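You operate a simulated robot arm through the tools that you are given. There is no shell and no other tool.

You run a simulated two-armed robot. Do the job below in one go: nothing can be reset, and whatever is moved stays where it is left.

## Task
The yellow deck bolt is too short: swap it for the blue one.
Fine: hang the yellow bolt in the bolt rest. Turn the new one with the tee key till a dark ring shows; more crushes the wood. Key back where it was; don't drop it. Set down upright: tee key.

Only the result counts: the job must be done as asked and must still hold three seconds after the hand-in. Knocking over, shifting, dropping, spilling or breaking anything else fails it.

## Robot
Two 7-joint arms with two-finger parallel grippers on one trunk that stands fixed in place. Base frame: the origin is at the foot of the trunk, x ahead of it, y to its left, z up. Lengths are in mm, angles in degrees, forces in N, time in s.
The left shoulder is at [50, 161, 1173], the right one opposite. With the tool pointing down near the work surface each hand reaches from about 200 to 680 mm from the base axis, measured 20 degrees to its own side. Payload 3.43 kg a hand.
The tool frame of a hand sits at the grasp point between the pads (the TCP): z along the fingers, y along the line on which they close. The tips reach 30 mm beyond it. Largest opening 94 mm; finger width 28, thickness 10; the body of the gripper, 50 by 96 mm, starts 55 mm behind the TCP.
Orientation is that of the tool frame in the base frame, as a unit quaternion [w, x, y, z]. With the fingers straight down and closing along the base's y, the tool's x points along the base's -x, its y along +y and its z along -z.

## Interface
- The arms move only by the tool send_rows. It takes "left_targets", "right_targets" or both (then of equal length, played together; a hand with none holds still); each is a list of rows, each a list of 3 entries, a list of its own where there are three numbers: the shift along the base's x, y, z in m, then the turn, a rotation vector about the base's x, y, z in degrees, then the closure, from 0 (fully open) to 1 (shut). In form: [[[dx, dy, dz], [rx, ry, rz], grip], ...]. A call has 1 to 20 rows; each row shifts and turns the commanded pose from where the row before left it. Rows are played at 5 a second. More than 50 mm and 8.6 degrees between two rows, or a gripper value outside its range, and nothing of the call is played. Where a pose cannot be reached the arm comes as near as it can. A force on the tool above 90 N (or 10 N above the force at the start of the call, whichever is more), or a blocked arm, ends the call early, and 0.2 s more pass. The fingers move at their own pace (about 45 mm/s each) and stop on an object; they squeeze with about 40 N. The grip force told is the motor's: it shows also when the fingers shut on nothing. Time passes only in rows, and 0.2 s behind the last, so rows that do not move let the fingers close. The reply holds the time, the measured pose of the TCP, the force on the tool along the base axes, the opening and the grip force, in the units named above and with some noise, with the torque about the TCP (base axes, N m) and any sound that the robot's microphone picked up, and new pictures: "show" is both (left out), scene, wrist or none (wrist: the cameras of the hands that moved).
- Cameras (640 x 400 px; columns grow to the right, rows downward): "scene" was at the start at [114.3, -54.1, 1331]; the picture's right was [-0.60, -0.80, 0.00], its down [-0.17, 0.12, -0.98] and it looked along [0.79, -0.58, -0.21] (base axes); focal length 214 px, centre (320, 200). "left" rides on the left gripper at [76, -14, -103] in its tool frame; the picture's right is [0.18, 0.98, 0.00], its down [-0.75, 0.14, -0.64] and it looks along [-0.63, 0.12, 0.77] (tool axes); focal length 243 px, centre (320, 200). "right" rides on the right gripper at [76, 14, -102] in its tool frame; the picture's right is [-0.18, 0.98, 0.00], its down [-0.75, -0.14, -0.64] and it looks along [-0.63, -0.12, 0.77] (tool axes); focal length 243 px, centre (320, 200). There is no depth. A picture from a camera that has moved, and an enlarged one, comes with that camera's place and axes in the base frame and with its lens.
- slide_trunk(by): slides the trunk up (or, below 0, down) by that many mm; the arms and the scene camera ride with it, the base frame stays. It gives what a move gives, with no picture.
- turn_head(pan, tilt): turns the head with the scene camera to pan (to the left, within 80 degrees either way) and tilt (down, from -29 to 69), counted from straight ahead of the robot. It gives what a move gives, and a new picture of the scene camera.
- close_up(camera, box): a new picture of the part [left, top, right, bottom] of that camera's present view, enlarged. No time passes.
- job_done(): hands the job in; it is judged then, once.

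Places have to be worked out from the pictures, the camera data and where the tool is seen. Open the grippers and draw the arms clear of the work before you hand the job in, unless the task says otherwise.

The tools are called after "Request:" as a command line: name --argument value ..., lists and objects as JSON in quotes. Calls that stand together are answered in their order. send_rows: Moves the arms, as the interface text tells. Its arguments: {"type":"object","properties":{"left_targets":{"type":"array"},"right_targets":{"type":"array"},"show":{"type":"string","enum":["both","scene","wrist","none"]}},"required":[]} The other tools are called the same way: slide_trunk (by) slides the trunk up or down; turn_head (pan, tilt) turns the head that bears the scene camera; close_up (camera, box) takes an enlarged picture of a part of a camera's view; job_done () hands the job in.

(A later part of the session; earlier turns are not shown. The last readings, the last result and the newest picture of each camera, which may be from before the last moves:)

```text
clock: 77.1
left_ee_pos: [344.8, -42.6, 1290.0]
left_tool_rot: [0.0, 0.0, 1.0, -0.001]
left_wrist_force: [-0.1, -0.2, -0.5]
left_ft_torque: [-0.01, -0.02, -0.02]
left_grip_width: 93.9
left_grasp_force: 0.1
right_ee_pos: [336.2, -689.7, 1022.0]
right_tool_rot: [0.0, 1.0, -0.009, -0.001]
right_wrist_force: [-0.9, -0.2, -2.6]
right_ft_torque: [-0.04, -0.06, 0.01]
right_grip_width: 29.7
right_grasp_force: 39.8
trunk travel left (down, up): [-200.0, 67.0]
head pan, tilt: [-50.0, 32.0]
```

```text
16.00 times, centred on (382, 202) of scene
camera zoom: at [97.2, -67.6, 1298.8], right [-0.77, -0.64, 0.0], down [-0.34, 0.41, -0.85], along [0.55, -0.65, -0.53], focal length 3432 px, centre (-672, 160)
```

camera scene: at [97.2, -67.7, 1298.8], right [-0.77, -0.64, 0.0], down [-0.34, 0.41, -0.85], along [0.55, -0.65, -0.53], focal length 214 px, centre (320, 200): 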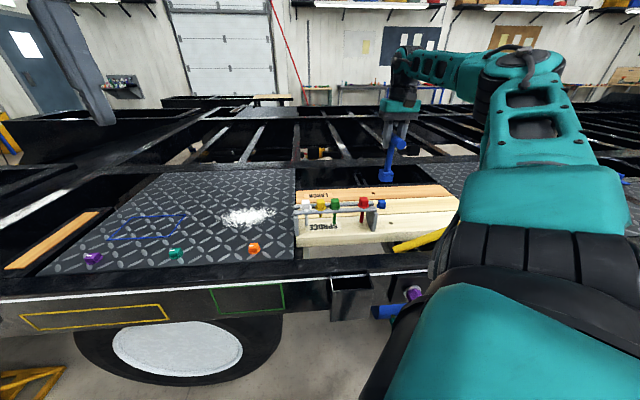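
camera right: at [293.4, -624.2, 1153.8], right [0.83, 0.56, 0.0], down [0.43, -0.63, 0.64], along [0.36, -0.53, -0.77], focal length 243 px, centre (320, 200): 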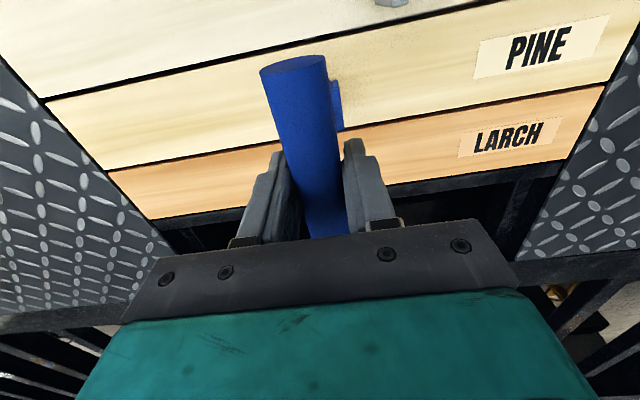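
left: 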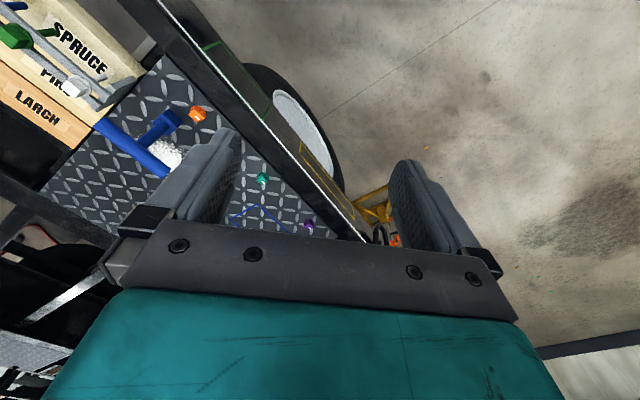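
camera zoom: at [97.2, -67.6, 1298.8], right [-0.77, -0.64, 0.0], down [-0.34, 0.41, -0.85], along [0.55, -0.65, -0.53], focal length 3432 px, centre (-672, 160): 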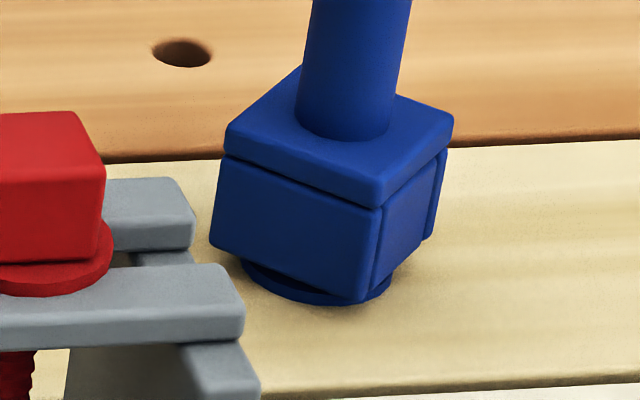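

136° so far with no torque and no ring, and I don't want to run into the wrist limit while engaged. I lift the key straight off by 26 mm to check the bolt actually turned.

Request:
send_rows --right_targets '[[[0, 0, 0.003], [0, 0, 0], 0.9], [[0, 0, 0.006], [0, 0, 0], 0.9], [[0, 0, 0.008], [0, 0, 0], 0.9], [[0, 0, 0.009], [0, 0, 0], 0.9], [[0, 0, 0], [0, 0, 0], 0.9]]' --show "wrist"

Request:
close_up --camera "scene" --box '[367, 185, 397, 210]'

```text
clock: 78.3
left_ee_pos: [345.0, -42.4, 1290.1]
left_tool_rot: [0.0, -0.001, 1.0, -0.001]
left_wrist_force: [-0.3, 0.5, -0.1]
left_ft_torque: [0.02, -0.01, 0.01]
left_grip_width: 93.9
left_grasp_force: 0.2
right_ee_pos: [338.1, -690.4, 1048.8]
right_tool_rot: [0.0, 1.0, -0.009, 0.0]
right_wrist_force: [0.3, -0.7, -4.0]
right_ft_torque: [-0.04, 0.02, -0.03]
right_grip_width: 29.8
right_grasp_force: 39.9
trunk travel left (down, up): [-200.0, 67.0]
head pan, tilt: [-50.0, 32.0]
camera right: at [412.6, -705.5, 1152.0], right [-0.2, -0.98, 0.0], down [-0.75, 0.15, 0.64], along [-0.63, 0.13, -0.77], focal length 243 px, centre (320, 200)
```

right: 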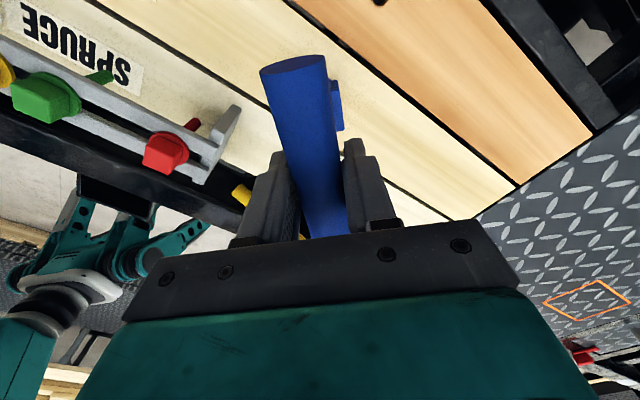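

```text
16.00 times, centred on (382, 198) of scene
camera zoom: at [97.2, -67.6, 1298.8], right [-0.77, -0.64, 0.0], down [-0.34, 0.41, -0.85], along [0.55, -0.65, -0.53], focal length 3432 px, centre (-672, 240)
```

zoom: 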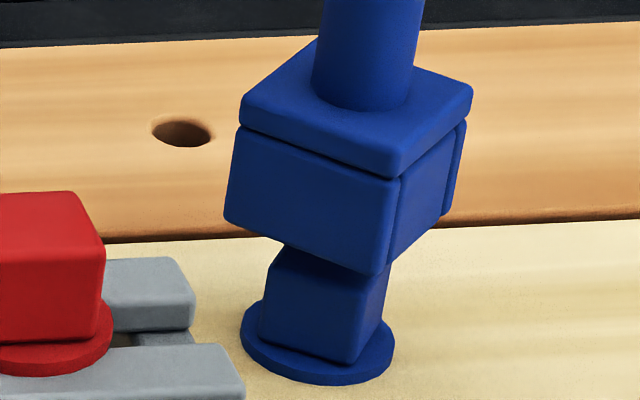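

The bolt did turn with the key (no ring yet), so more turning is needed. I raise 30 mm and probe how much further clockwise the wrist can go in the air.

Request:
send_rows --right_targets '[[[0, 0, 0.03], [0, 0, 0], 0.9], [[0, 0, 0], [0, 0, -8], 0.9], [[0, 0, 0], [0, 0, -8], 0.9], [[0, 0, 0], [0, 0, -8], 0.9], [[0, 0, 0], [0, 0, -8], 0.9], [[0, 0, 0], [0, 0, -8], 0.9], [[0, 0, 0], [0, 0, 0], 0.9]]' --show "none"

```text
clock: 79.9
left_ee_pos: [344.2, -42.4, 1289.6]
left_tool_rot: [0.0, 0.0, 1.0, -0.001]
left_wrist_force: [-0.4, 0.4, -0.8]
left_ft_torque: [-0.02, 0.01, 0.0]
left_grip_width: 93.9
left_grasp_force: 0.1
right_ee_pos: [337.6, -688.6, 1077.4]
right_tool_rot: [0.0, 0.936, -0.351, 0.0]
right_wrist_force: [0.0, 0.0, -2.4]
right_ft_torque: [0.02, -0.02, -0.03]
right_grip_width: 29.6
right_grasp_force: 39.6
trunk travel left (down, up): [-200.0, 67.0]
head pan, tilt: [-50.0, 32.0]
```

Yaw −221° is fine. I probe 40° further.

Request:
send_rows --right_targets '[[[0, 0, 0], [0, 0, -8], 0.9], [[0, 0, 0], [0, 0, -8], 0.9], [[0, 0, 0], [0, 0, -8], 0.9], [[0, 0, 0], [0, 0, -8], 0.9], [[0, 0, 0], [0, 0, -8], 0.9], [[0, 0, 0], [0, 0, 0], 0.9]]' --show "none"

```text
clock: 81.3
left_ee_pos: [344.7, -42.7, 1290.1]
left_tool_rot: [-0.001, 0.0, 1.0, -0.001]
left_wrist_force: [-0.4, 0.3, -0.6]
left_ft_torque: [-0.02, -0.02, 0.03]
left_grip_width: 94.1
left_grasp_force: 0.1
right_ee_pos: [337.0, -689.8, 1079.3]
right_tool_rot: [0.0, 0.76, -0.65, -0.001]
right_wrist_force: [0.1, -1.1, -3.9]
right_ft_torque: [0.01, -0.03, -0.03]
right_grip_width: 29.5
right_grasp_force: 40.4
trunk travel left (down, up): [-200.0, 67.0]
head pan, tilt: [-50.0, 32.0]
```

Yaw −261° also works, giving ~170° per stroke. I turn back +170° in the air to −91°, where the socket matches the head again.

Request:
send_rows --right_targets '[[[0, 0, 0], [0, 0, 8.5], 0.9], [[0, 0, 0], [0, 0, 8.5], 0.9], [[0, 0, 0], [0, 0, 8.5], 0.9], [[0, 0, 0], [0, 0, 8.5], 0.9], [[0, 0, 0], [0, 0, 8.5], 0.9], [[0, 0, 0], [0, 0, 8.5], 0.9], [[0, 0, 0], [0, 0, 8.5], 0.9], [[0, 0, 0], [0, 0, 8.5], 0.9], [[0, 0, 0], [0, 0, 8.5], 0.9], [[0, 0, 0], [0, 0, 8.5], 0.9], [[0, 0, 0], [0, 0, 8.5], 0.9], [[0, 0, 0], [0, 0, 8.5], 0.9], [[0, 0, 0], [0, 0, 8.5], 0.9], [[0, 0, 0], [0, 0, 8.5], 0.9], [[0, 0, 0], [0, 0, 8.5], 0.9], [[0, 0, 0], [0, 0, 8.5], 0.9], [[0, 0, 0], [0, 0, 8.5], 0.9], [[0, 0, 0], [0, 0, 8.5], 0.9], [[0, 0, 0], [0, 0, 8.5], 0.9], [[0, 0, 0], [0, 0, 8.5], 0.9]]' --show "wrist"

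Request:
close_up --camera "scene" --box '[360, 175, 400, 210]'

Request:
close_up --camera "right" --box '[270, 30, 370, 130]'

```text
clock: 85.5
left_ee_pos: [345.9, -42.4, 1289.2]
left_tool_rot: [0.0, -0.001, 1.0, 0.0]
left_wrist_force: [-0.4, 0.2, 0.1]
left_ft_torque: [-0.01, -0.02, 0.0]
left_grip_width: 93.8
left_grasp_force: 0.0
right_ee_pos: [336.4, -689.9, 1077.7]
right_tool_rot: [0.0, 0.713, 0.701, 0.0]
right_wrist_force: [-0.3, 0.4, -3.9]
right_ft_torque: [-0.03, -0.01, -0.01]
right_grip_width: 29.9
right_grasp_force: 40.1
trunk travel left (down, up): [-200.0, 67.0]
head pan, tilt: [-50.0, 32.0]
camera right: at [351.1, -613.2, 1181.5], right [0.98, -0.2, 0.0], down [-0.15, -0.75, 0.64], along [-0.13, -0.63, -0.77], focal length 243 px, centre (320, 200)
```

right: 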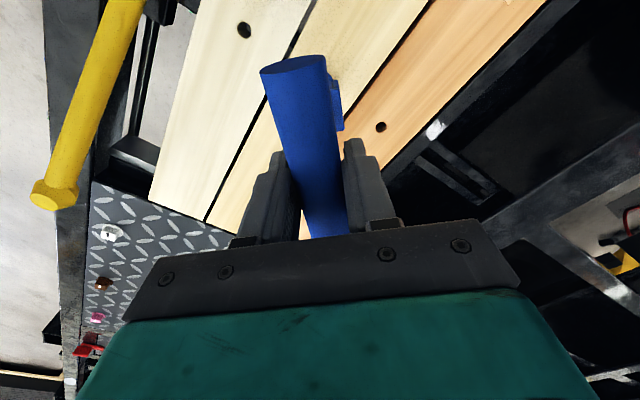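

```text
11.43 times, centred on (380, 192) of scene
camera zoom: at [97.1, -67.6, 1298.8], right [-0.77, -0.64, 0.0], down [-0.34, 0.41, -0.85], along [0.55, -0.65, -0.53], focal length 2451 px, centre (-366, 286)
```

zoom: 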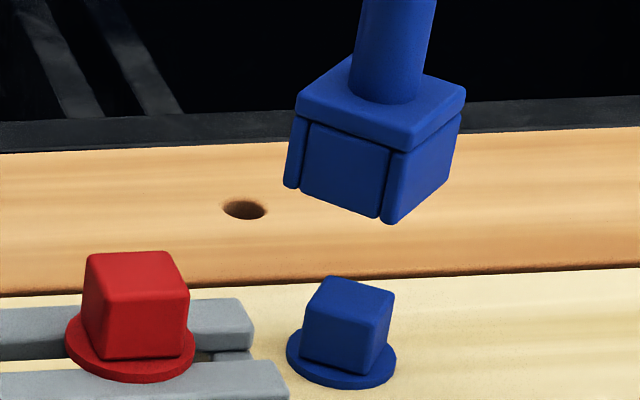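

```text
4.00 times, centred on (320, 80) of right
camera zoom: at [351.1, -613.2, 1181.5], right [0.98, -0.2, 0.0], down [-0.15, -0.75, 0.64], along [-0.13, -0.63, -0.77], focal length 970 px, centre (320, 680)
```

zoom: 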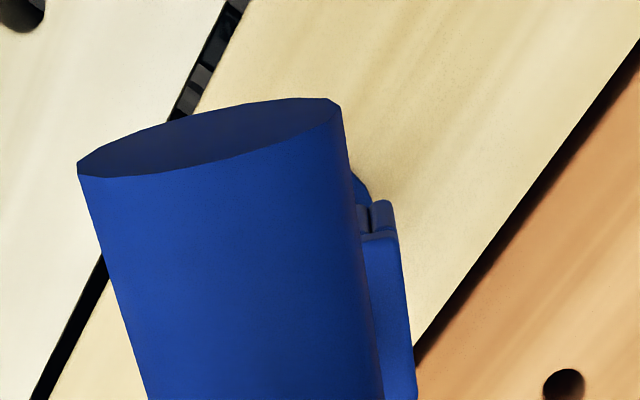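

The head lags the socket by the play of the fit. I zoom in to measure its actual yaw and position.

Request:
close_up --camera "scene" --box '[376, 197, 396, 212]'

```text
16.00 times, centred on (386, 204) of scene
camera zoom: at [97.1, -67.6, 1298.8], right [-0.77, -0.64, 0.0], down [-0.34, 0.41, -0.85], along [0.55, -0.65, -0.53], focal length 3432 px, centre (-736, 128)
```

zoom: 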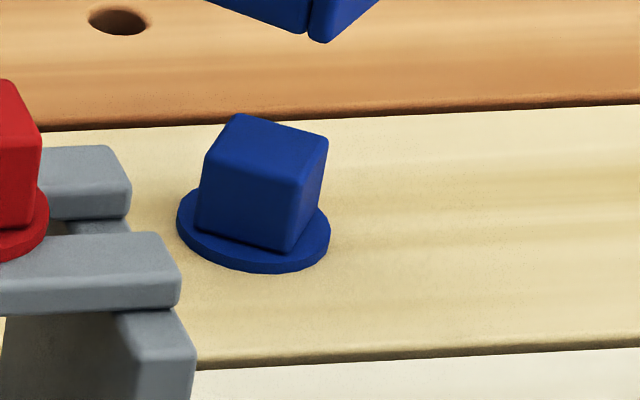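

The bolt has turned about 127° (head now at ≈8.5° mod 90, ~9° of play), and shifted ~1.5 mm in its loose hole. I align the socket: +9.5° yaw, (-0.8,-0.8) mm, and lower toward the head.

Request:
send_rows --right_targets '[[[-0.0008, -0.0008, 0], [0, 0, 5], 0.9], [[0, 0, 0], [0, 0, 4.5], 0.9], [[0, 0, -0.02], [0, 0, 0], 0.9], [[0, 0, -0.012], [0, 0, 0], 0.9], [[0, 0, -0.005], [0, 0, 0], 0.9], [[0, 0, 0], [0, 0, 0], 0.9]]' --show "none"

Request:
close_up --camera "scene" --box '[367, 185, 397, 210]'

```text
clock: 86.9
left_ee_pos: [343.2, -42.7, 1289.6]
left_tool_rot: [0.0, -0.001, 1.0, -0.001]
left_wrist_force: [0.0, -0.4, -0.8]
left_ft_torque: [0.02, -0.02, 0.04]
left_grip_width: 93.9
left_grasp_force: 0.0
right_ee_pos: [335.3, -691.4, 1041.0]
right_tool_rot: [0.0, 0.653, 0.757, 0.001]
right_wrist_force: [0.1, -0.3, -2.9]
right_ft_torque: [-0.02, 0.0, 0.03]
right_grip_width: 29.9
right_grasp_force: 39.8
trunk travel left (down, up): [-200.0, 67.0]
head pan, tilt: [-50.0, 32.0]
```

```text
16.00 times, centred on (382, 198) of scene
camera zoom: at [97.1, -67.5, 1298.8], right [-0.77, -0.64, 0.0], down [-0.34, 0.41, -0.85], along [0.55, -0.65, -0.53], focal length 3432 px, centre (-672, 240)
```

zoom: 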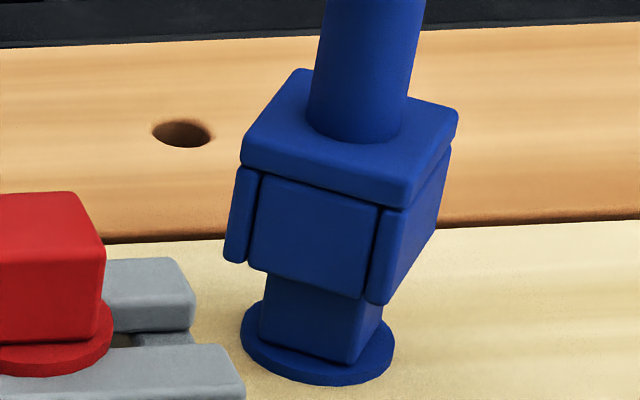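

Yaw matches well; it is ~1 mm too far along −p, so I shift back (+0.6,+0.6) and lower in 2 mm steps, watching force.

Request:
send_rows --right_targets '[[[0.0006, 0.0006, 0], [0, 0, 0], 0.9], [[0, 0, -0.002], [0, 0, 0], 0.9], [[0, 0, -0.002], [0, 0, 0], 0.9], [[0, 0, -0.002], [0, 0, 0], 0.9], [[0, 0, -0.001], [0, 0, 0], 0.9], [[0, 0, 0], [0, 0, 0], 0.9]]' --show "none"

Request:
send_rows --right_targets '[[[0, 0, -0.001], [0, 0, 0], 0.9], [[0, 0, -0.001], [0, 0, 0], 0.9], [[0, 0, 0], [0, 0, 0], 0.9]]' --show "none"

Request:
close_up --camera "scene" --box '[367, 185, 397, 210]'

```text
clock: 88.3
left_ee_pos: [344.7, -40.3, 1291.2]
left_tool_rot: [-0.001, -0.001, 1.0, -0.002]
left_wrist_force: [0.4, -0.5, -0.9]
left_ft_torque: [0.01, -0.01, 0.03]
left_grip_width: 93.8
left_grasp_force: 0.1
right_ee_pos: [336.5, -689.0, 1038.9]
right_tool_rot: [0.004, 0.653, 0.758, 0.0]
right_wrist_force: [3.9, -2.9, 21.5]
right_ft_torque: [-0.38, -0.04, 0.03]
right_grip_width: 30.0
right_grasp_force: 40.4
trunk travel left (down, up): [-200.0, 67.0]
head pan, tilt: [-50.0, 32.0]
```

```text
clock: 89.1
left_ee_pos: [344.6, -38.9, 1290.9]
left_tool_rot: [0.001, -0.001, 1.0, -0.002]
left_wrist_force: [0.5, -0.8, -0.3]
left_ft_torque: [0.01, -0.03, 0.0]
left_grip_width: 94.0
left_grasp_force: 0.1
right_ee_pos: [335.7, -687.7, 1038.9]
right_tool_rot: [0.004, 0.652, 0.758, -0.002]
right_wrist_force: [3.1, -1.7, 30.2]
right_ft_torque: [-0.18, -0.05, -0.01]
right_grip_width: 29.9
right_grasp_force: 40.2
trunk travel left (down, up): [-200.0, 67.0]
head pan, tilt: [-50.0, 32.0]
```

```text
16.00 times, centred on (382, 198) of scene
camera zoom: at [95.7, -64.0, 1299.3], right [-0.77, -0.64, 0.0], down [-0.34, 0.4, -0.85], along [0.55, -0.65, -0.53], focal length 3432 px, centre (-672, 240)
```

zoom: 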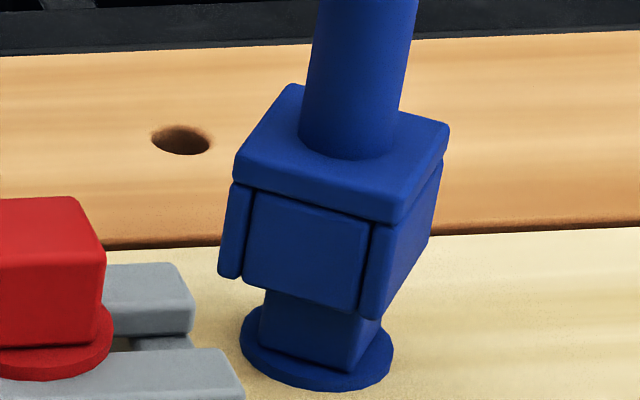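

Contact at 25–30 N on the head top; the torque puts the contact on the −x wall, so the key must move toward −x. I back up 8 mm, shift −1.5 mm in x and try again.

Request:
send_rows --right_targets '[[[0, 0, 0.003], [0, 0, 0], 0.9], [[0, 0, 0.005], [0, 0, 0], 0.9], [[-0.0015, 0, 0], [0, 0, 0], 0.9], [[0, 0, 0], [0, 0, 0], 0.9]]' --show "none"

Request:
close_up --camera "scene" --box '[367, 185, 397, 210]'

```text
clock: 90.1
left_ee_pos: [345.8, -43.1, 1289.9]
left_tool_rot: [0.0, -0.001, 1.0, -0.001]
left_wrist_force: [0.7, 0.2, -0.4]
left_ft_torque: [-0.01, -0.04, -0.01]
left_grip_width: 94.1
left_grasp_force: 0.0
right_ee_pos: [334.0, -689.6, 1040.0]
right_tool_rot: [-0.002, 0.653, 0.757, -0.001]
right_wrist_force: [-0.3, -0.3, -2.9]
right_ft_torque: [0.02, 0.01, 0.04]
right_grip_width: 29.8
right_grasp_force: 40.0
trunk travel left (down, up): [-200.0, 67.0]
head pan, tilt: [-50.0, 32.0]
```

```text
16.00 times, centred on (382, 198) of scene
camera zoom: at [97.2, -67.5, 1298.7], right [-0.77, -0.64, 0.0], down [-0.34, 0.41, -0.85], along [0.55, -0.65, -0.53], focal length 3432 px, centre (-672, 240)
```

zoom: 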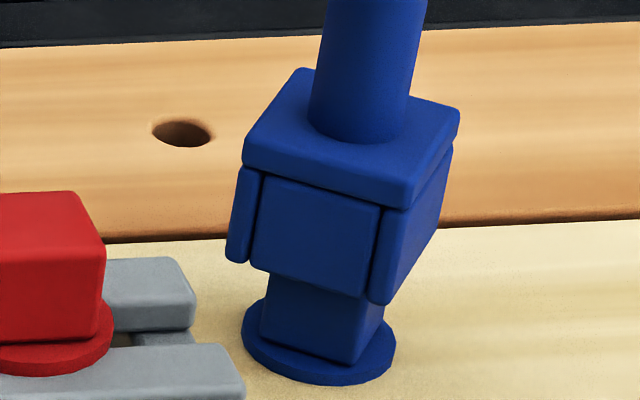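

Comparing shaft position against the head, the socket is now centred. I lower again in 1–2 mm steps, reading force.

Request:
send_rows --right_targets '[[[0, 0, -0.001], [0, 0, 0], 0.9], [[0, 0, -0.001], [0, 0, 0], 0.9], [[0, 0, -0.001], [0, 0, 0], 0.9], [[0, 0, 0], [0, 0, 0], 0.9]]' --show "none"

Request:
send_rows --right_targets '[[[0, 0, -0.001], [0, 0, 0], 0.9], [[0, 0, -0.001], [0, 0, 0], 0.9], [[0, 0, 0], [0, 0, 0], 0.9]]' --show "none"

Request:
close_up --camera "scene" --box '[367, 185, 397, 210]'

```text
clock: 91.1
left_ee_pos: [345.0, -42.8, 1289.4]
left_tool_rot: [0.001, -0.001, 1.0, -0.001]
left_wrist_force: [0.5, -0.5, 0.7]
left_ft_torque: [0.01, -0.03, -0.01]
left_grip_width: 93.9
left_grasp_force: 0.0
right_ee_pos: [334.2, -690.5, 1037.7]
right_tool_rot: [0.0, 0.653, 0.757, 0.0]
right_wrist_force: [0.0, -1.0, -0.3]
right_ft_torque: [-0.06, 0.0, 0.03]
right_grip_width: 29.7
right_grasp_force: 39.6
trunk travel left (down, up): [-200.0, 67.0]
head pan, tilt: [-50.0, 32.0]
```

```text
clock: 91.9
left_ee_pos: [342.8, -40.8, 1291.0]
left_tool_rot: [0.0, -0.001, 1.0, -0.001]
left_wrist_force: [-0.1, -0.7, -0.5]
left_ft_torque: [0.01, 0.01, 0.03]
left_grip_width: 93.8
left_grasp_force: 0.1
right_ee_pos: [335.4, -690.1, 1037.6]
right_tool_rot: [0.003, 0.653, 0.757, -0.001]
right_wrist_force: [0.8, -4.2, 11.7]
right_ft_torque: [-0.39, 0.17, 0.03]
right_grip_width: 29.7
right_grasp_force: 39.6
trunk travel left (down, up): [-200.0, 67.0]
head pan, tilt: [-50.0, 32.0]
```

```text
16.00 times, centred on (382, 198) of scene
camera zoom: at [96.3, -66.2, 1299.1], right [-0.77, -0.64, 0.0], down [-0.34, 0.41, -0.85], along [0.55, -0.65, -0.53], focal length 3432 px, centre (-672, 240)
```

zoom: 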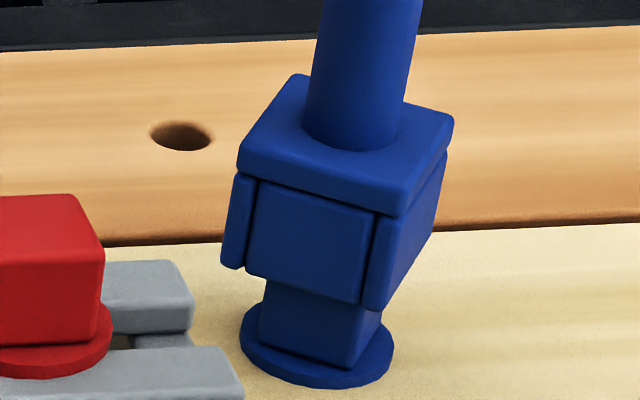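

Contact again, now at the (−x,+y) corner by the torque: the key is too far in +q. I back up, shift (−1.0,+1.2) mm and retry.

Request:
send_rows --right_targets '[[[0, 0, 0.003], [0, 0, 0], 0.9], [[0, 0, 0.002], [0, 0, 0], 0.9], [[-0.001, 0.0012, 0], [0, 0, 0], 0.9], [[0, 0, -0.001], [0, 0, 0], 0.9], [[0, 0, -0.001], [0, 0, 0], 0.9], [[0, 0, -0.001], [0, 0, 0], 0.9], [[0, 0, 0], [0, 0, 0], 0.9]]' --show "none"

Request:
send_rows --right_targets '[[[0, 0, -0.001], [0, 0, 0], 0.9], [[0, 0, -0.001], [0, 0, 0], 0.9], [[0, 0, 0], [0, 0, 0], 0.9]]' --show "none"

Request:
close_up --camera "scene" --box '[367, 185, 397, 210]'

```text
clock: 93.5
left_ee_pos: [344.5, -43.7, 1289.8]
left_tool_rot: [0.0, -0.001, 1.0, 0.0]
left_wrist_force: [0.0, 0.1, -0.2]
left_ft_torque: [0.0, 0.0, 0.01]
left_grip_width: 94.1
left_grasp_force: 0.1
right_ee_pos: [333.8, -687.8, 1036.9]
right_tool_rot: [0.0, 0.653, 0.758, 0.0]
right_wrist_force: [0.1, 0.5, -3.7]
right_ft_torque: [0.01, 0.03, 0.03]
right_grip_width: 29.9
right_grasp_force: 40.3
trunk travel left (down, up): [-200.0, 67.0]
head pan, tilt: [-50.0, 32.0]
```

```text
clock: 94.3
left_ee_pos: [343.8, -43.0, 1290.0]
left_tool_rot: [0.0, 0.0, 1.0, -0.001]
left_wrist_force: [0.2, -0.4, 0.3]
left_ft_torque: [-0.04, 0.0, -0.03]
left_grip_width: 94.1
left_grasp_force: 0.0
right_ee_pos: [334.5, -688.4, 1035.8]
right_tool_rot: [0.0, 0.653, 0.758, 0.0]
right_wrist_force: [0.0, -0.3, -2.3]
right_ft_torque: [0.02, 0.03, 0.04]
right_grip_width: 30.0
right_grasp_force: 40.0
trunk travel left (down, up): [-200.0, 67.0]
head pan, tilt: [-50.0, 32.0]
```

```text
16.00 times, centred on (382, 198) of scene
camera zoom: at [97.1, -67.6, 1298.8], right [-0.77, -0.64, 0.0], down [-0.34, 0.41, -0.85], along [0.55, -0.65, -0.53], focal length 3432 px, centre (-672, 240)
```

zoom: 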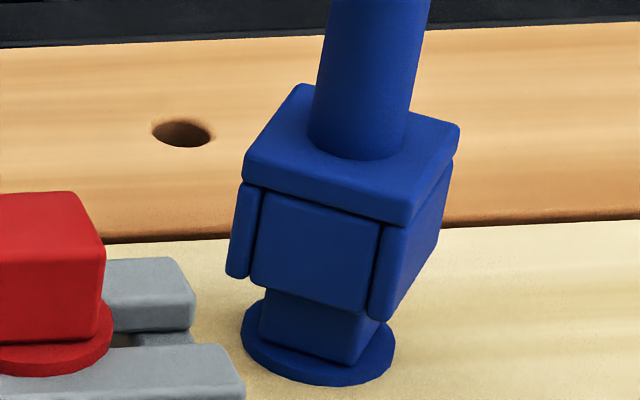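

No contact this time at the level where it touched before. I continue down in small steps.

Request:
send_rows --right_targets '[[[0, 0, -0.001], [0, 0, 0], 0.9], [[0, 0, -0.001], [0, 0, 0], 0.9], [[0, 0, -0.001], [0, 0, 0], 0.9], [[0, 0, 0], [0, 0, 0], 0.9]]' --show "none"

Request:
send_rows --right_targets '[[[0, 0, -0.001], [0, 0, 0], 0.9], [[0, 0, -0.001], [0, 0, 0], 0.9], [[0, 0, -0.001], [0, 0, 0], 0.9], [[0, 0, 0], [0, 0, 0], 0.9]]' --show "none"

Request:
close_up --camera "scene" --box '[367, 185, 397, 210]'

```text
clock: 95.3
left_ee_pos: [345.6, -42.1, 1290.3]
left_tool_rot: [0.0, -0.002, 1.0, -0.001]
left_wrist_force: [1.3, -0.9, -0.5]
left_ft_torque: [0.03, 0.0, -0.01]
left_grip_width: 94.1
left_grasp_force: 0.0
right_ee_pos: [335.4, -689.4, 1031.2]
right_tool_rot: [0.0, 0.653, 0.758, 0.0]
right_wrist_force: [-0.6, 0.2, -2.6]
right_ft_torque: [0.01, -0.01, 0.04]
right_grip_width: 29.7
right_grasp_force: 40.1
trunk travel left (down, up): [-200.0, 67.0]
head pan, tilt: [-50.0, 32.0]
```

```text
clock: 96.3
left_ee_pos: [345.0, -42.1, 1289.8]
left_tool_rot: [-0.001, -0.001, 1.0, 0.0]
left_wrist_force: [-0.6, 0.8, -0.2]
left_ft_torque: [0.01, -0.03, -0.01]
left_grip_width: 94.0
left_grasp_force: 0.1
right_ee_pos: [334.4, -688.8, 1029.4]
right_tool_rot: [0.0, 0.653, 0.757, 0.0]
right_wrist_force: [0.6, -0.3, -3.3]
right_ft_torque: [0.01, 0.0, 0.03]
right_grip_width: 29.9
right_grasp_force: 39.7
trunk travel left (down, up): [-200.0, 67.0]
head pan, tilt: [-50.0, 32.0]
```

```text
16.00 times, centred on (382, 198) of scene
camera zoom: at [97.2, -67.6, 1298.8], right [-0.77, -0.64, 0.0], down [-0.34, 0.41, -0.85], along [0.55, -0.65, -0.53], focal length 3432 px, centre (-672, 240)
```

zoom: 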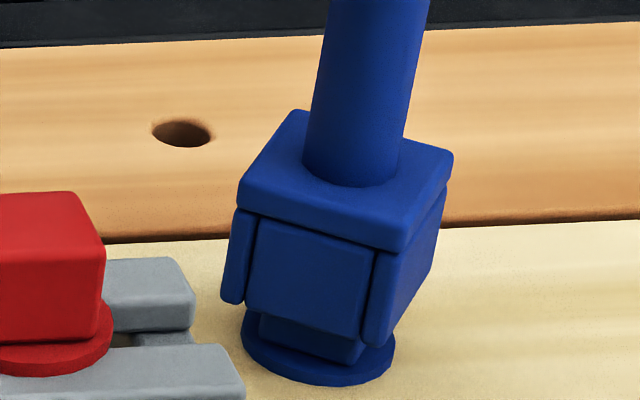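

Engaged again. I lower 7 mm more, then turn clockwise in steps of 4°, checking for the ring.

Request:
send_rows --right_targets '[[[0, 0, -0.002], [0, 0, 0], 0.9], [[0, 0, -0.002], [0, 0, 0], 0.9], [[0, 0, -0.002], [0, 0, 0], 0.9], [[0, 0, -0.001], [0, 0, 0], 0.9], [[0, 0, 0], [0, 0, -4], 0.9], [[0, 0, 0], [0, 0, -4], 0.9], [[0, 0, 0], [0, 0, -4], 0.9], [[0, 0, 0], [0, 0, -4], 0.9], [[0, 0, 0], [0, 0, 0], 0.9]]' --show "none"

Request:
close_up --camera "scene" --box '[367, 190, 397, 215]'

```text
clock: 98.3
left_ee_pos: [343.6, -42.0, 1290.7]
left_tool_rot: [0.0, -0.001, 1.0, -0.001]
left_wrist_force: [0.6, 0.2, -0.3]
left_ft_torque: [0.01, -0.05, 0.01]
left_grip_width: 93.9
left_grasp_force: 0.1
right_ee_pos: [333.9, -688.7, 1021.3]
right_tool_rot: [0.0, 0.752, 0.659, 0.0]
right_wrist_force: [0.5, 0.7, -2.2]
right_ft_torque: [0.07, -0.03, 0.03]
right_grip_width: 29.6
right_grasp_force: 40.8
trunk travel left (down, up): [-200.0, 67.0]
head pan, tilt: [-50.0, 32.0]
```

```text
16.00 times, centred on (382, 202) of scene
camera zoom: at [97.1, -67.5, 1298.8], right [-0.77, -0.64, 0.0], down [-0.34, 0.41, -0.85], along [0.55, -0.65, -0.53], focal length 3432 px, centre (-672, 160)
```

zoom: 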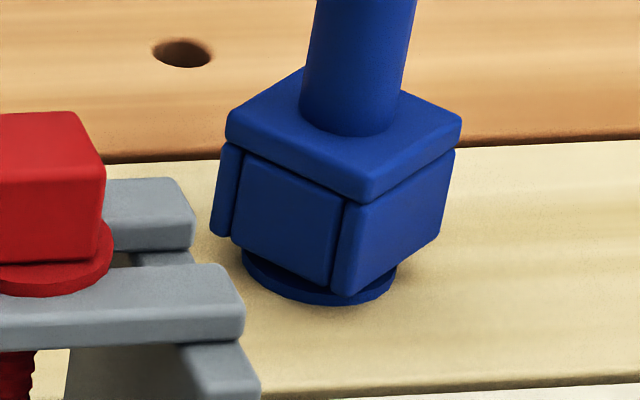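

No ring yet. I continue clockwise 20°.

Request:
send_rows --right_targets '[[[0, 0, 0], [0, 0, -4], 0.9], [[0, 0, 0], [0, 0, -4], 0.9], [[0, 0, 0], [0, 0, -4], 0.9], [[0, 0, 0], [0, 0, -4], 0.9], [[0, 0, 0], [0, 0, -4], 0.9], [[0, 0, 0], [0, 0, 0], 0.9]]' --show "none"

Request:
close_up --camera "scene" --box '[367, 190, 397, 215]'

```text
clock: 99.7
left_ee_pos: [345.3, -43.1, 1289.7]
left_tool_rot: [0.001, 0.0, 1.0, -0.001]
left_wrist_force: [0.2, 1.2, 0.6]
left_ft_torque: [-0.02, 0.02, -0.02]
left_grip_width: 93.9
left_grasp_force: 0.1
right_ee_pos: [333.7, -688.5, 1023.1]
right_tool_rot: [0.001, 0.855, 0.518, 0.0]
right_wrist_force: [1.6, 2.0, -3.6]
right_ft_torque: [0.24, -0.18, 0.0]
right_grip_width: 29.8
right_grasp_force: 40.0
trunk travel left (down, up): [-200.0, 67.0]
head pan, tilt: [-50.0, 32.0]
```

```text
16.00 times, centred on (382, 202) of scene
camera zoom: at [97.4, -67.5, 1298.8], right [-0.77, -0.64, 0.0], down [-0.34, 0.41, -0.85], along [0.54, -0.65, -0.53], focal length 3432 px, centre (-672, 160)
```

zoom: 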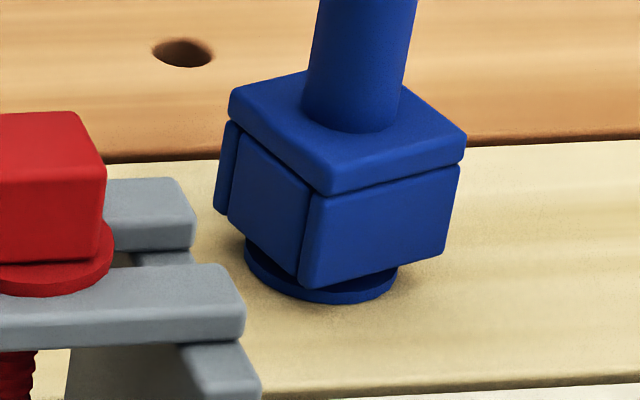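

A slight side load builds (+p), so I ease the key by (+0.8,+0.8) mm and continue 20° clockwise.

Request:
send_rows --right_targets '[[[0.0008, 0.0008, 0], [0, 0, 0], 0.9], [[0, 0, 0], [0, 0, -4], 0.9], [[0, 0, 0], [0, 0, -4], 0.9], [[0, 0, 0], [0, 0, -4], 0.9], [[0, 0, 0], [0, 0, -4], 0.9], [[0, 0, 0], [0, 0, -4], 0.9], [[0, 0, 0], [0, 0, 0], 0.9]]' --show "none"

Request:
close_up --camera "scene" --box '[367, 190, 397, 215]'

```text
clock: 101.3
left_ee_pos: [344.5, -42.8, 1290.3]
left_tool_rot: [0.0, -0.001, 1.0, -0.001]
left_wrist_force: [0.6, 0.1, -0.6]
left_ft_torque: [0.01, 0.01, -0.03]
left_grip_width: 94.1
left_grasp_force: 0.0
right_ee_pos: [335.1, -686.7, 1021.7]
right_tool_rot: [-0.001, 0.932, 0.362, 0.0]
right_wrist_force: [0.2, 0.5, -3.1]
right_ft_torque: [0.07, -0.05, 0.03]
right_grip_width: 29.8
right_grasp_force: 39.9
trunk travel left (down, up): [-200.0, 67.0]
head pan, tilt: [-50.0, 32.0]
```

```text
16.00 times, centred on (382, 202) of scene
camera zoom: at [97.1, -67.4, 1298.8], right [-0.77, -0.64, 0.0], down [-0.34, 0.41, -0.85], along [0.55, -0.65, -0.53], focal length 3432 px, centre (-672, 160)
```

zoom: 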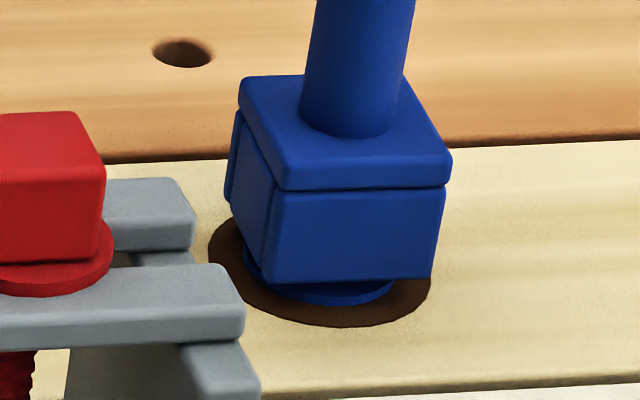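

The dark ring has appeared — I stop turning. I back off 5° within the socket's play (to free the contact without turning the bolt) and lift the key straight off.

Request:
send_rows --right_targets '[[[0, 0, 0], [0, 0, 5], 0.9], [[0, 0, 0.003], [0, 0, 0], 0.9], [[0, 0, 0.006], [0, 0, 0], 0.9], [[0, 0, 0.008], [0, 0, 0], 0.9], [[0, 0, 0.01], [0, 0, 0], 0.9], [[0, 0, 0.03], [0, 0, 0], 0.9], [[0, 0, 0], [0, 0, 0], 0.9]]' --show "both"

Request:
close_up --camera "scene" --box '[360, 175, 400, 215]'

```text
clock: 102.9
left_ee_pos: [345.0, -42.2, 1290.6]
left_tool_rot: [0.0, -0.001, 1.0, 0.0]
left_wrist_force: [-0.7, 0.9, 0.5]
left_ft_torque: [0.03, -0.02, 0.0]
left_grip_width: 93.9
left_grasp_force: 0.1
right_ee_pos: [336.7, -687.6, 1078.9]
right_tool_rot: [0.0, 0.915, 0.403, 0.0]
right_wrist_force: [-0.2, -0.3, -2.9]
right_ft_torque: [0.02, 0.0, 0.03]
right_grip_width: 30.0
right_grasp_force: 40.5
trunk travel left (down, up): [-200.0, 67.0]
head pan, tilt: [-50.0, 32.0]
camera scene: at [97.2, -67.9, 1298.7], right [-0.77, -0.64, 0.0], down [-0.34, 0.41, -0.85], along [0.54, -0.65, -0.53], focal length 214 px, centre (320, 200)
camera right: at [397.5, -641.3, 1181.7], right [0.6, -0.8, 0.0], down [-0.61, -0.46, 0.64], along [-0.51, -0.38, -0.77], focal length 243 px, centre (320, 200)
```

scene: 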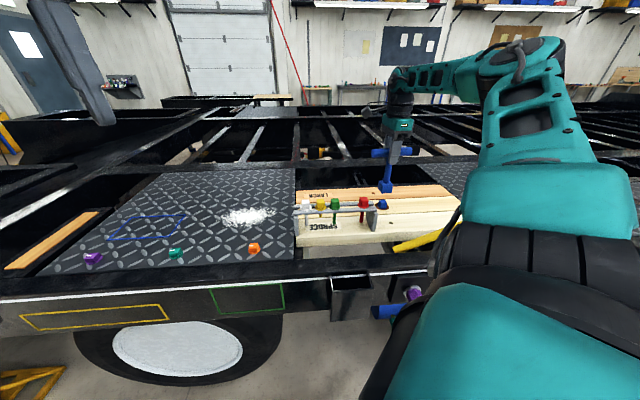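
right: 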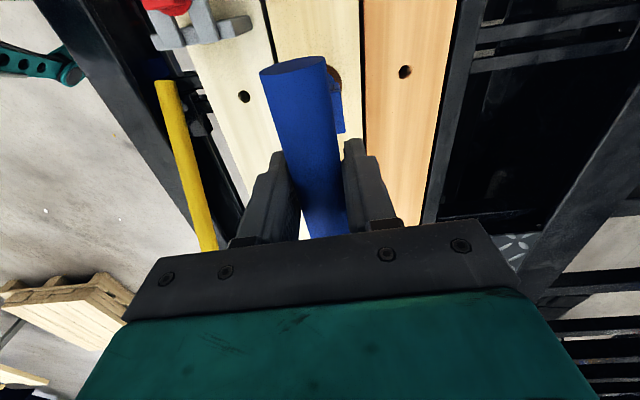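

```text
10.00 times, centred on (380, 195) of scene
camera zoom: at [97.2, -67.9, 1298.7], right [-0.77, -0.64, 0.0], down [-0.34, 0.41, -0.85], along [0.54, -0.65, -0.53], focal length 2145 px, centre (-280, 250)
```

zoom: 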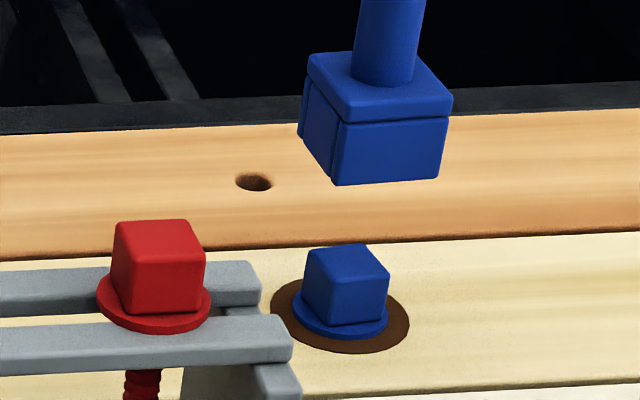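

The bolt stands upright with a clear dark ring, and the key is free. I carry the key back high to above its place, restoring yaw to −135°.

Request:
send_rows --right_targets '[[[0, 0, 0.02], [0, 0, -2.5], 0.9], [[0, 0, 0.02], [0, 0, 0], 0.9], [[0.0191, 0.0354, 0.004], [0, 0, 0], 0.9], [[0.0191, 0.0354, 0.004], [0, 0, 0], 0.9], [[0.0191, 0.0354, 0.004], [0, 0, 0], 0.9], [[0.0191, 0.0354, 0.004], [0, 0, 0], 0.9], [[0.0191, 0.0354, 0.004], [0, 0, 0], 0.9], [[0.0191, 0.0354, 0.0], [0, 0, 0], 0.9], [[0.0191, 0.0354, 0.0], [0, 0, 0], 0.9], [[0.0191, 0.0354, 0.0], [0, 0, 0], 0.9], [[0.0191, 0.0354, 0.0], [0, 0, 0], 0.9], [[0.0187, 0.0352, 0.0], [0, 0, 0], 0.9], [[0, 0, 0], [0, 0, 0], 0.9]]' --show "both"

Request:
close_up --camera "scene" --box '[210, 110, 310, 220]'

Request:
close_up --camera "scene" --box '[365, 190, 397, 215]'

```text
clock: 105.7
left_ee_pos: [345.0, -43.2, 1290.7]
left_tool_rot: [0.0, -0.001, 1.0, 0.0]
left_wrist_force: [-0.1, -0.2, 0.1]
left_ft_torque: [0.0, -0.02, -0.02]
left_grip_width: 94.1
left_grasp_force: 0.1
right_ee_pos: [524.6, -334.4, 1143.1]
right_tool_rot: [0.0, 0.925, 0.381, 0.0]
right_wrist_force: [-0.2, -0.2, -3.4]
right_ft_torque: [-0.02, 0.0, -0.03]
right_grip_width: 29.8
right_grasp_force: 39.9
trunk travel left (down, up): [-200.0, 67.0]
head pan, tilt: [-50.0, 32.0]
camera scene: at [96.9, -67.3, 1298.8], right [-0.77, -0.64, 0.0], down [-0.34, 0.41, -0.85], along [0.55, -0.65, -0.53], focal length 214 px, centre (320, 200)
camera right: at [588.1, -290.4, 1245.6], right [0.56, -0.83, 0.0], down [-0.63, -0.43, 0.64], along [-0.53, -0.36, -0.77], focal length 243 px, centre (320, 200)
```

scene: 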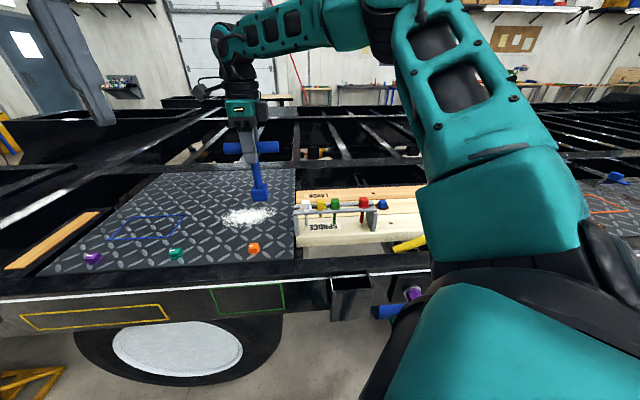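
right: 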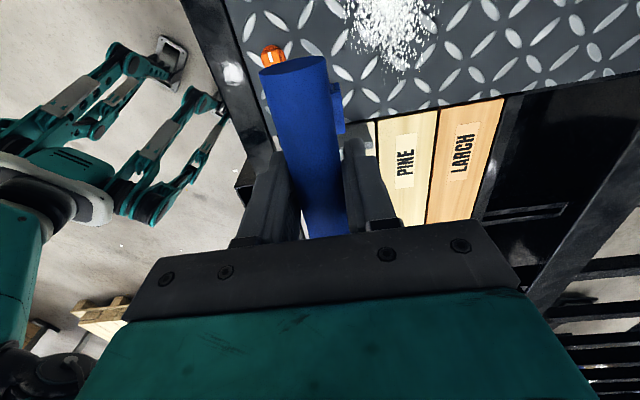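

```text
3.64 times, centred on (260, 165) of scene
camera zoom: at [96.9, -67.3, 1298.8], right [-0.77, -0.64, 0.0], down [-0.34, 0.41, -0.85], along [0.55, -0.65, -0.53], focal length 780 px, centre (538, 327)
```

zoom: 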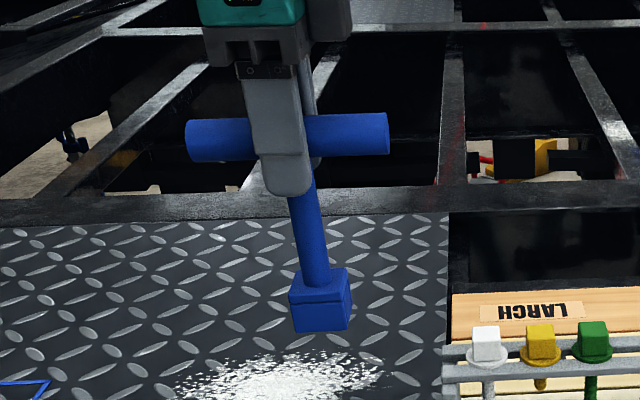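

```text
16.00 times, centred on (381, 202) of scene
camera zoom: at [96.9, -67.3, 1298.8], right [-0.77, -0.64, 0.0], down [-0.34, 0.41, -0.85], along [0.55, -0.65, -0.53], focal length 3432 px, centre (-656, 160)
```

zoom: 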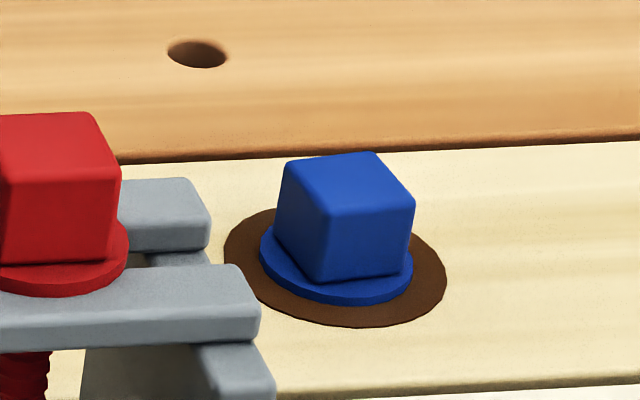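

All good at the bolt. I apply a small correction and lower the key to ~18 mm above the plate, then compare with the reference crop.

Request:
send_rows --right_targets '[[[0.0014, 0.0004, -0.03], [0, 0, 0], 0.9], [[0, 0, -0.03], [0, 0, 0], 0.9], [[0, 0, -0.03], [0, 0, 0], 0.9], [[0, 0, -0.018], [0, 0, 0], 0.9], [[0, 0, 0], [0, 0, 0], 0.9]]' --show "wrist"

Request:
close_up --camera "scene" --box '[250, 218, 280, 245]'

Request:
close_up --camera "scene" --box '[220, 160, 300, 250]'

```text
clock: 106.9
left_ee_pos: [343.9, -41.9, 1289.8]
left_tool_rot: [0.0, -0.001, 1.0, 0.0]
left_wrist_force: [-0.6, 0.4, -1.2]
left_ft_torque: [0.01, -0.01, 0.01]
left_grip_width: 94.2
left_grasp_force: 0.0
right_ee_pos: [526.5, -333.9, 1031.2]
right_tool_rot: [0.001, 0.924, 0.382, 0.001]
right_wrist_force: [0.3, 0.4, -2.7]
right_ft_torque: [0.01, 0.01, 0.01]
right_grip_width: 30.0
right_grasp_force: 40.2
trunk travel left (down, up): [-200.0, 67.0]
head pan, tilt: [-50.0, 32.0]
camera right: at [589.6, -289.6, 1134.6], right [0.56, -0.83, 0.0], down [-0.63, -0.43, 0.64], along [-0.53, -0.36, -0.77], focal length 243 px, centre (320, 200)
```

right: 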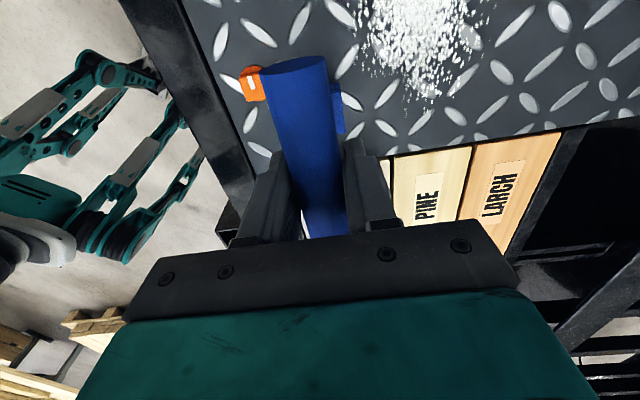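

```text
14.81 times, centred on (265, 232) of scene
camera zoom: at [97.2, -67.4, 1298.8], right [-0.77, -0.64, 0.0], down [-0.34, 0.41, -0.85], along [0.55, -0.65, -0.53], focal length 3177 px, centre (1135, -267)
```

zoom: 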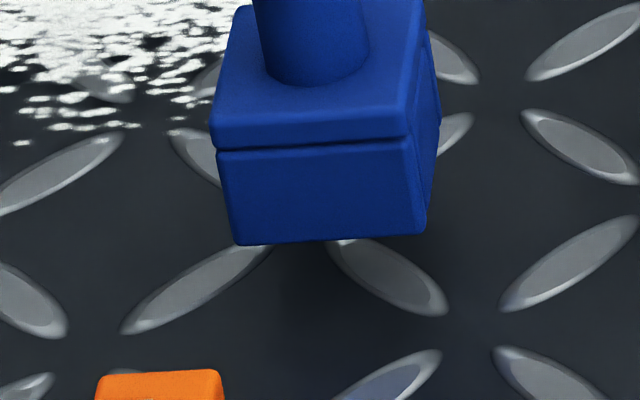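

```text
4.44 times, centred on (260, 205) of scene
camera zoom: at [97.2, -67.4, 1298.8], right [-0.77, -0.64, 0.0], down [-0.34, 0.41, -0.85], along [0.55, -0.65, -0.53], focal length 953 px, centre (587, 178)
```

zoom: 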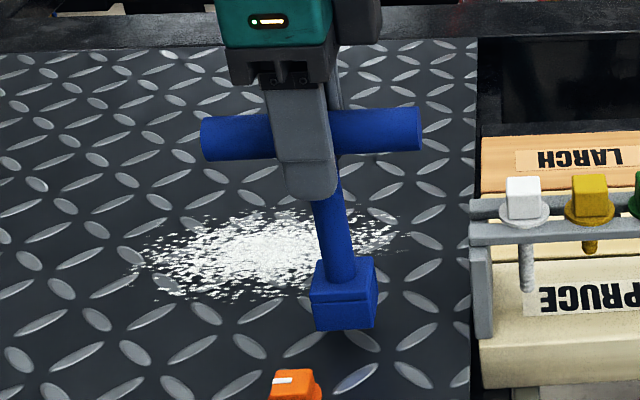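

Compared with the reference, the socket needs ~3 mm along +p (the key seems ~1° tilted in the grip after the contact). I shift (+2.3,+2.3) mm, lower 12 mm and compare again.

Request:
send_rows --right_targets '[[[0.0023, 0.0023, 0], [0, 0, 0], 0.9], [[0, 0, -0.006], [0, 0, 0], 0.9], [[0, 0, -0.006], [0, 0, 0], 0.9], [[0, 0, 0], [0, 0, 0], 0.9]]' --show "none"

Request:
close_up --camera "scene" --box '[250, 218, 280, 245]'

Request:
close_up --camera "scene" --box '[225, 170, 295, 245]'

```text
clock: 107.9
left_ee_pos: [343.9, -43.1, 1290.2]
left_tool_rot: [0.0, -0.001, 1.0, -0.001]
left_wrist_force: [0.1, -0.1, -0.5]
left_ft_torque: [0.0, 0.0, 0.01]
left_grip_width: 94.1
left_grasp_force: 0.1
right_ee_pos: [529.8, -329.3, 1019.1]
right_tool_rot: [0.0, 0.924, 0.383, 0.0]
right_wrist_force: [0.3, 1.4, -3.6]
right_ft_torque: [0.01, 0.03, 0.01]
right_grip_width: 30.0
right_grasp_force: 39.8
trunk travel left (down, up): [-200.0, 67.0]
head pan, tilt: [-50.0, 32.0]
```

```text
14.81 times, centred on (265, 232) of scene
camera zoom: at [97.2, -67.4, 1298.8], right [-0.77, -0.64, 0.0], down [-0.34, 0.41, -0.85], along [0.55, -0.65, -0.53], focal length 3177 px, centre (1135, -267)
```

zoom: 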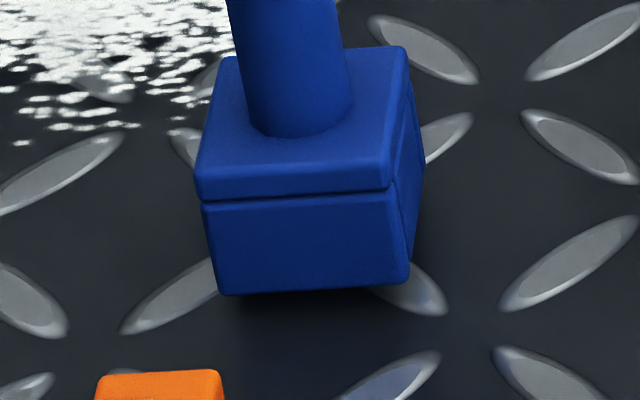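

```text
5.33 times, centred on (260, 208) of scene
camera zoom: at [97.2, -67.4, 1298.8], right [-0.77, -0.64, 0.0], down [-0.34, 0.41, -0.85], along [0.55, -0.65, -0.53], focal length 1144 px, centre (640, 160)
```

zoom: 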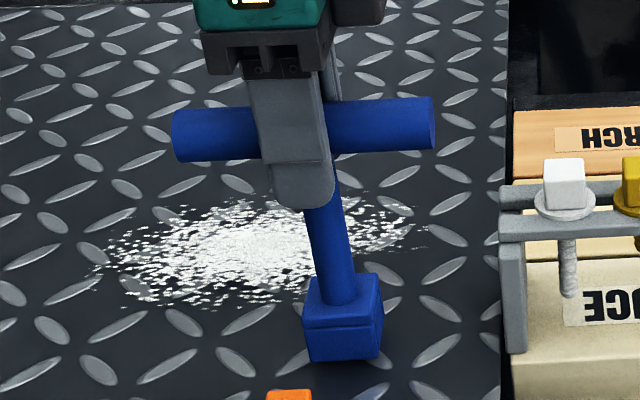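

The key is indeed ~0.9° tilted about the closing axis. I take that out by rotating the hand 0.9° about that axis and return the TCP by (−2.3,−2.3) mm, then check the reference again.

Request:
send_rows --right_targets '[[[-0.0012, -0.0012, 0], [0.32, -0.32, 0], 0.9], [[-0.0011, -0.0011, 0], [0.32, -0.32, 0], 0.9], [[0, 0, 0], [0, 0, 0], 0.9]]' --show "none"

Request:
close_up --camera "scene" --box '[250, 218, 280, 245]'

Request:
close_up --camera "scene" --box '[220, 180, 300, 255]'

```text
clock: 108.7
left_ee_pos: [344.0, -42.5, 1289.6]
left_tool_rot: [0.0, 0.0, 1.0, -0.001]
left_wrist_force: [1.1, 0.6, -0.4]
left_ft_torque: [-0.01, -0.01, -0.03]
left_grip_width: 94.4
left_grasp_force: 0.1
right_ee_pos: [526.8, -333.0, 1020.2]
right_tool_rot: [-0.003, 0.924, 0.382, 0.007]
right_wrist_force: [-0.1, -0.7, -2.9]
right_ft_torque: [-0.03, 0.0, 0.03]
right_grip_width: 29.7
right_grasp_force: 40.2
trunk travel left (down, up): [-200.0, 67.0]
head pan, tilt: [-50.0, 32.0]
```

```text
14.81 times, centred on (265, 232) of scene
camera zoom: at [97.3, -67.4, 1298.8], right [-0.77, -0.64, 0.0], down [-0.34, 0.41, -0.85], along [0.55, -0.65, -0.53], focal length 3177 px, centre (1135, -267)
```

zoom: 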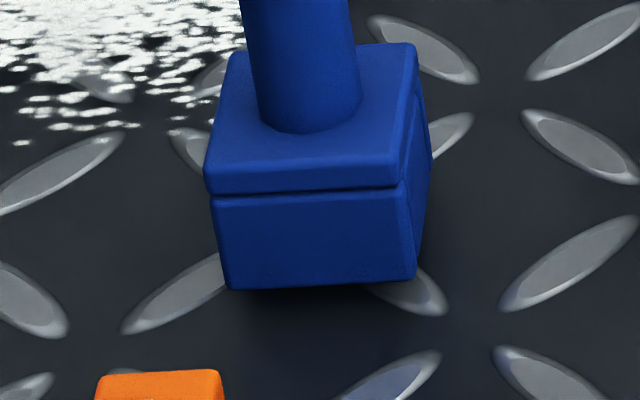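

```text
5.33 times, centred on (260, 218) of scene
camera zoom: at [97.3, -67.4, 1298.8], right [-0.77, -0.64, 0.0], down [-0.34, 0.41, -0.85], along [0.55, -0.65, -0.53], focal length 1144 px, centre (640, 107)
```

zoom: 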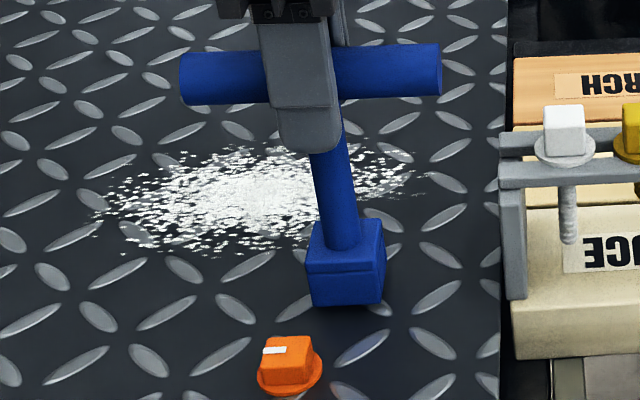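

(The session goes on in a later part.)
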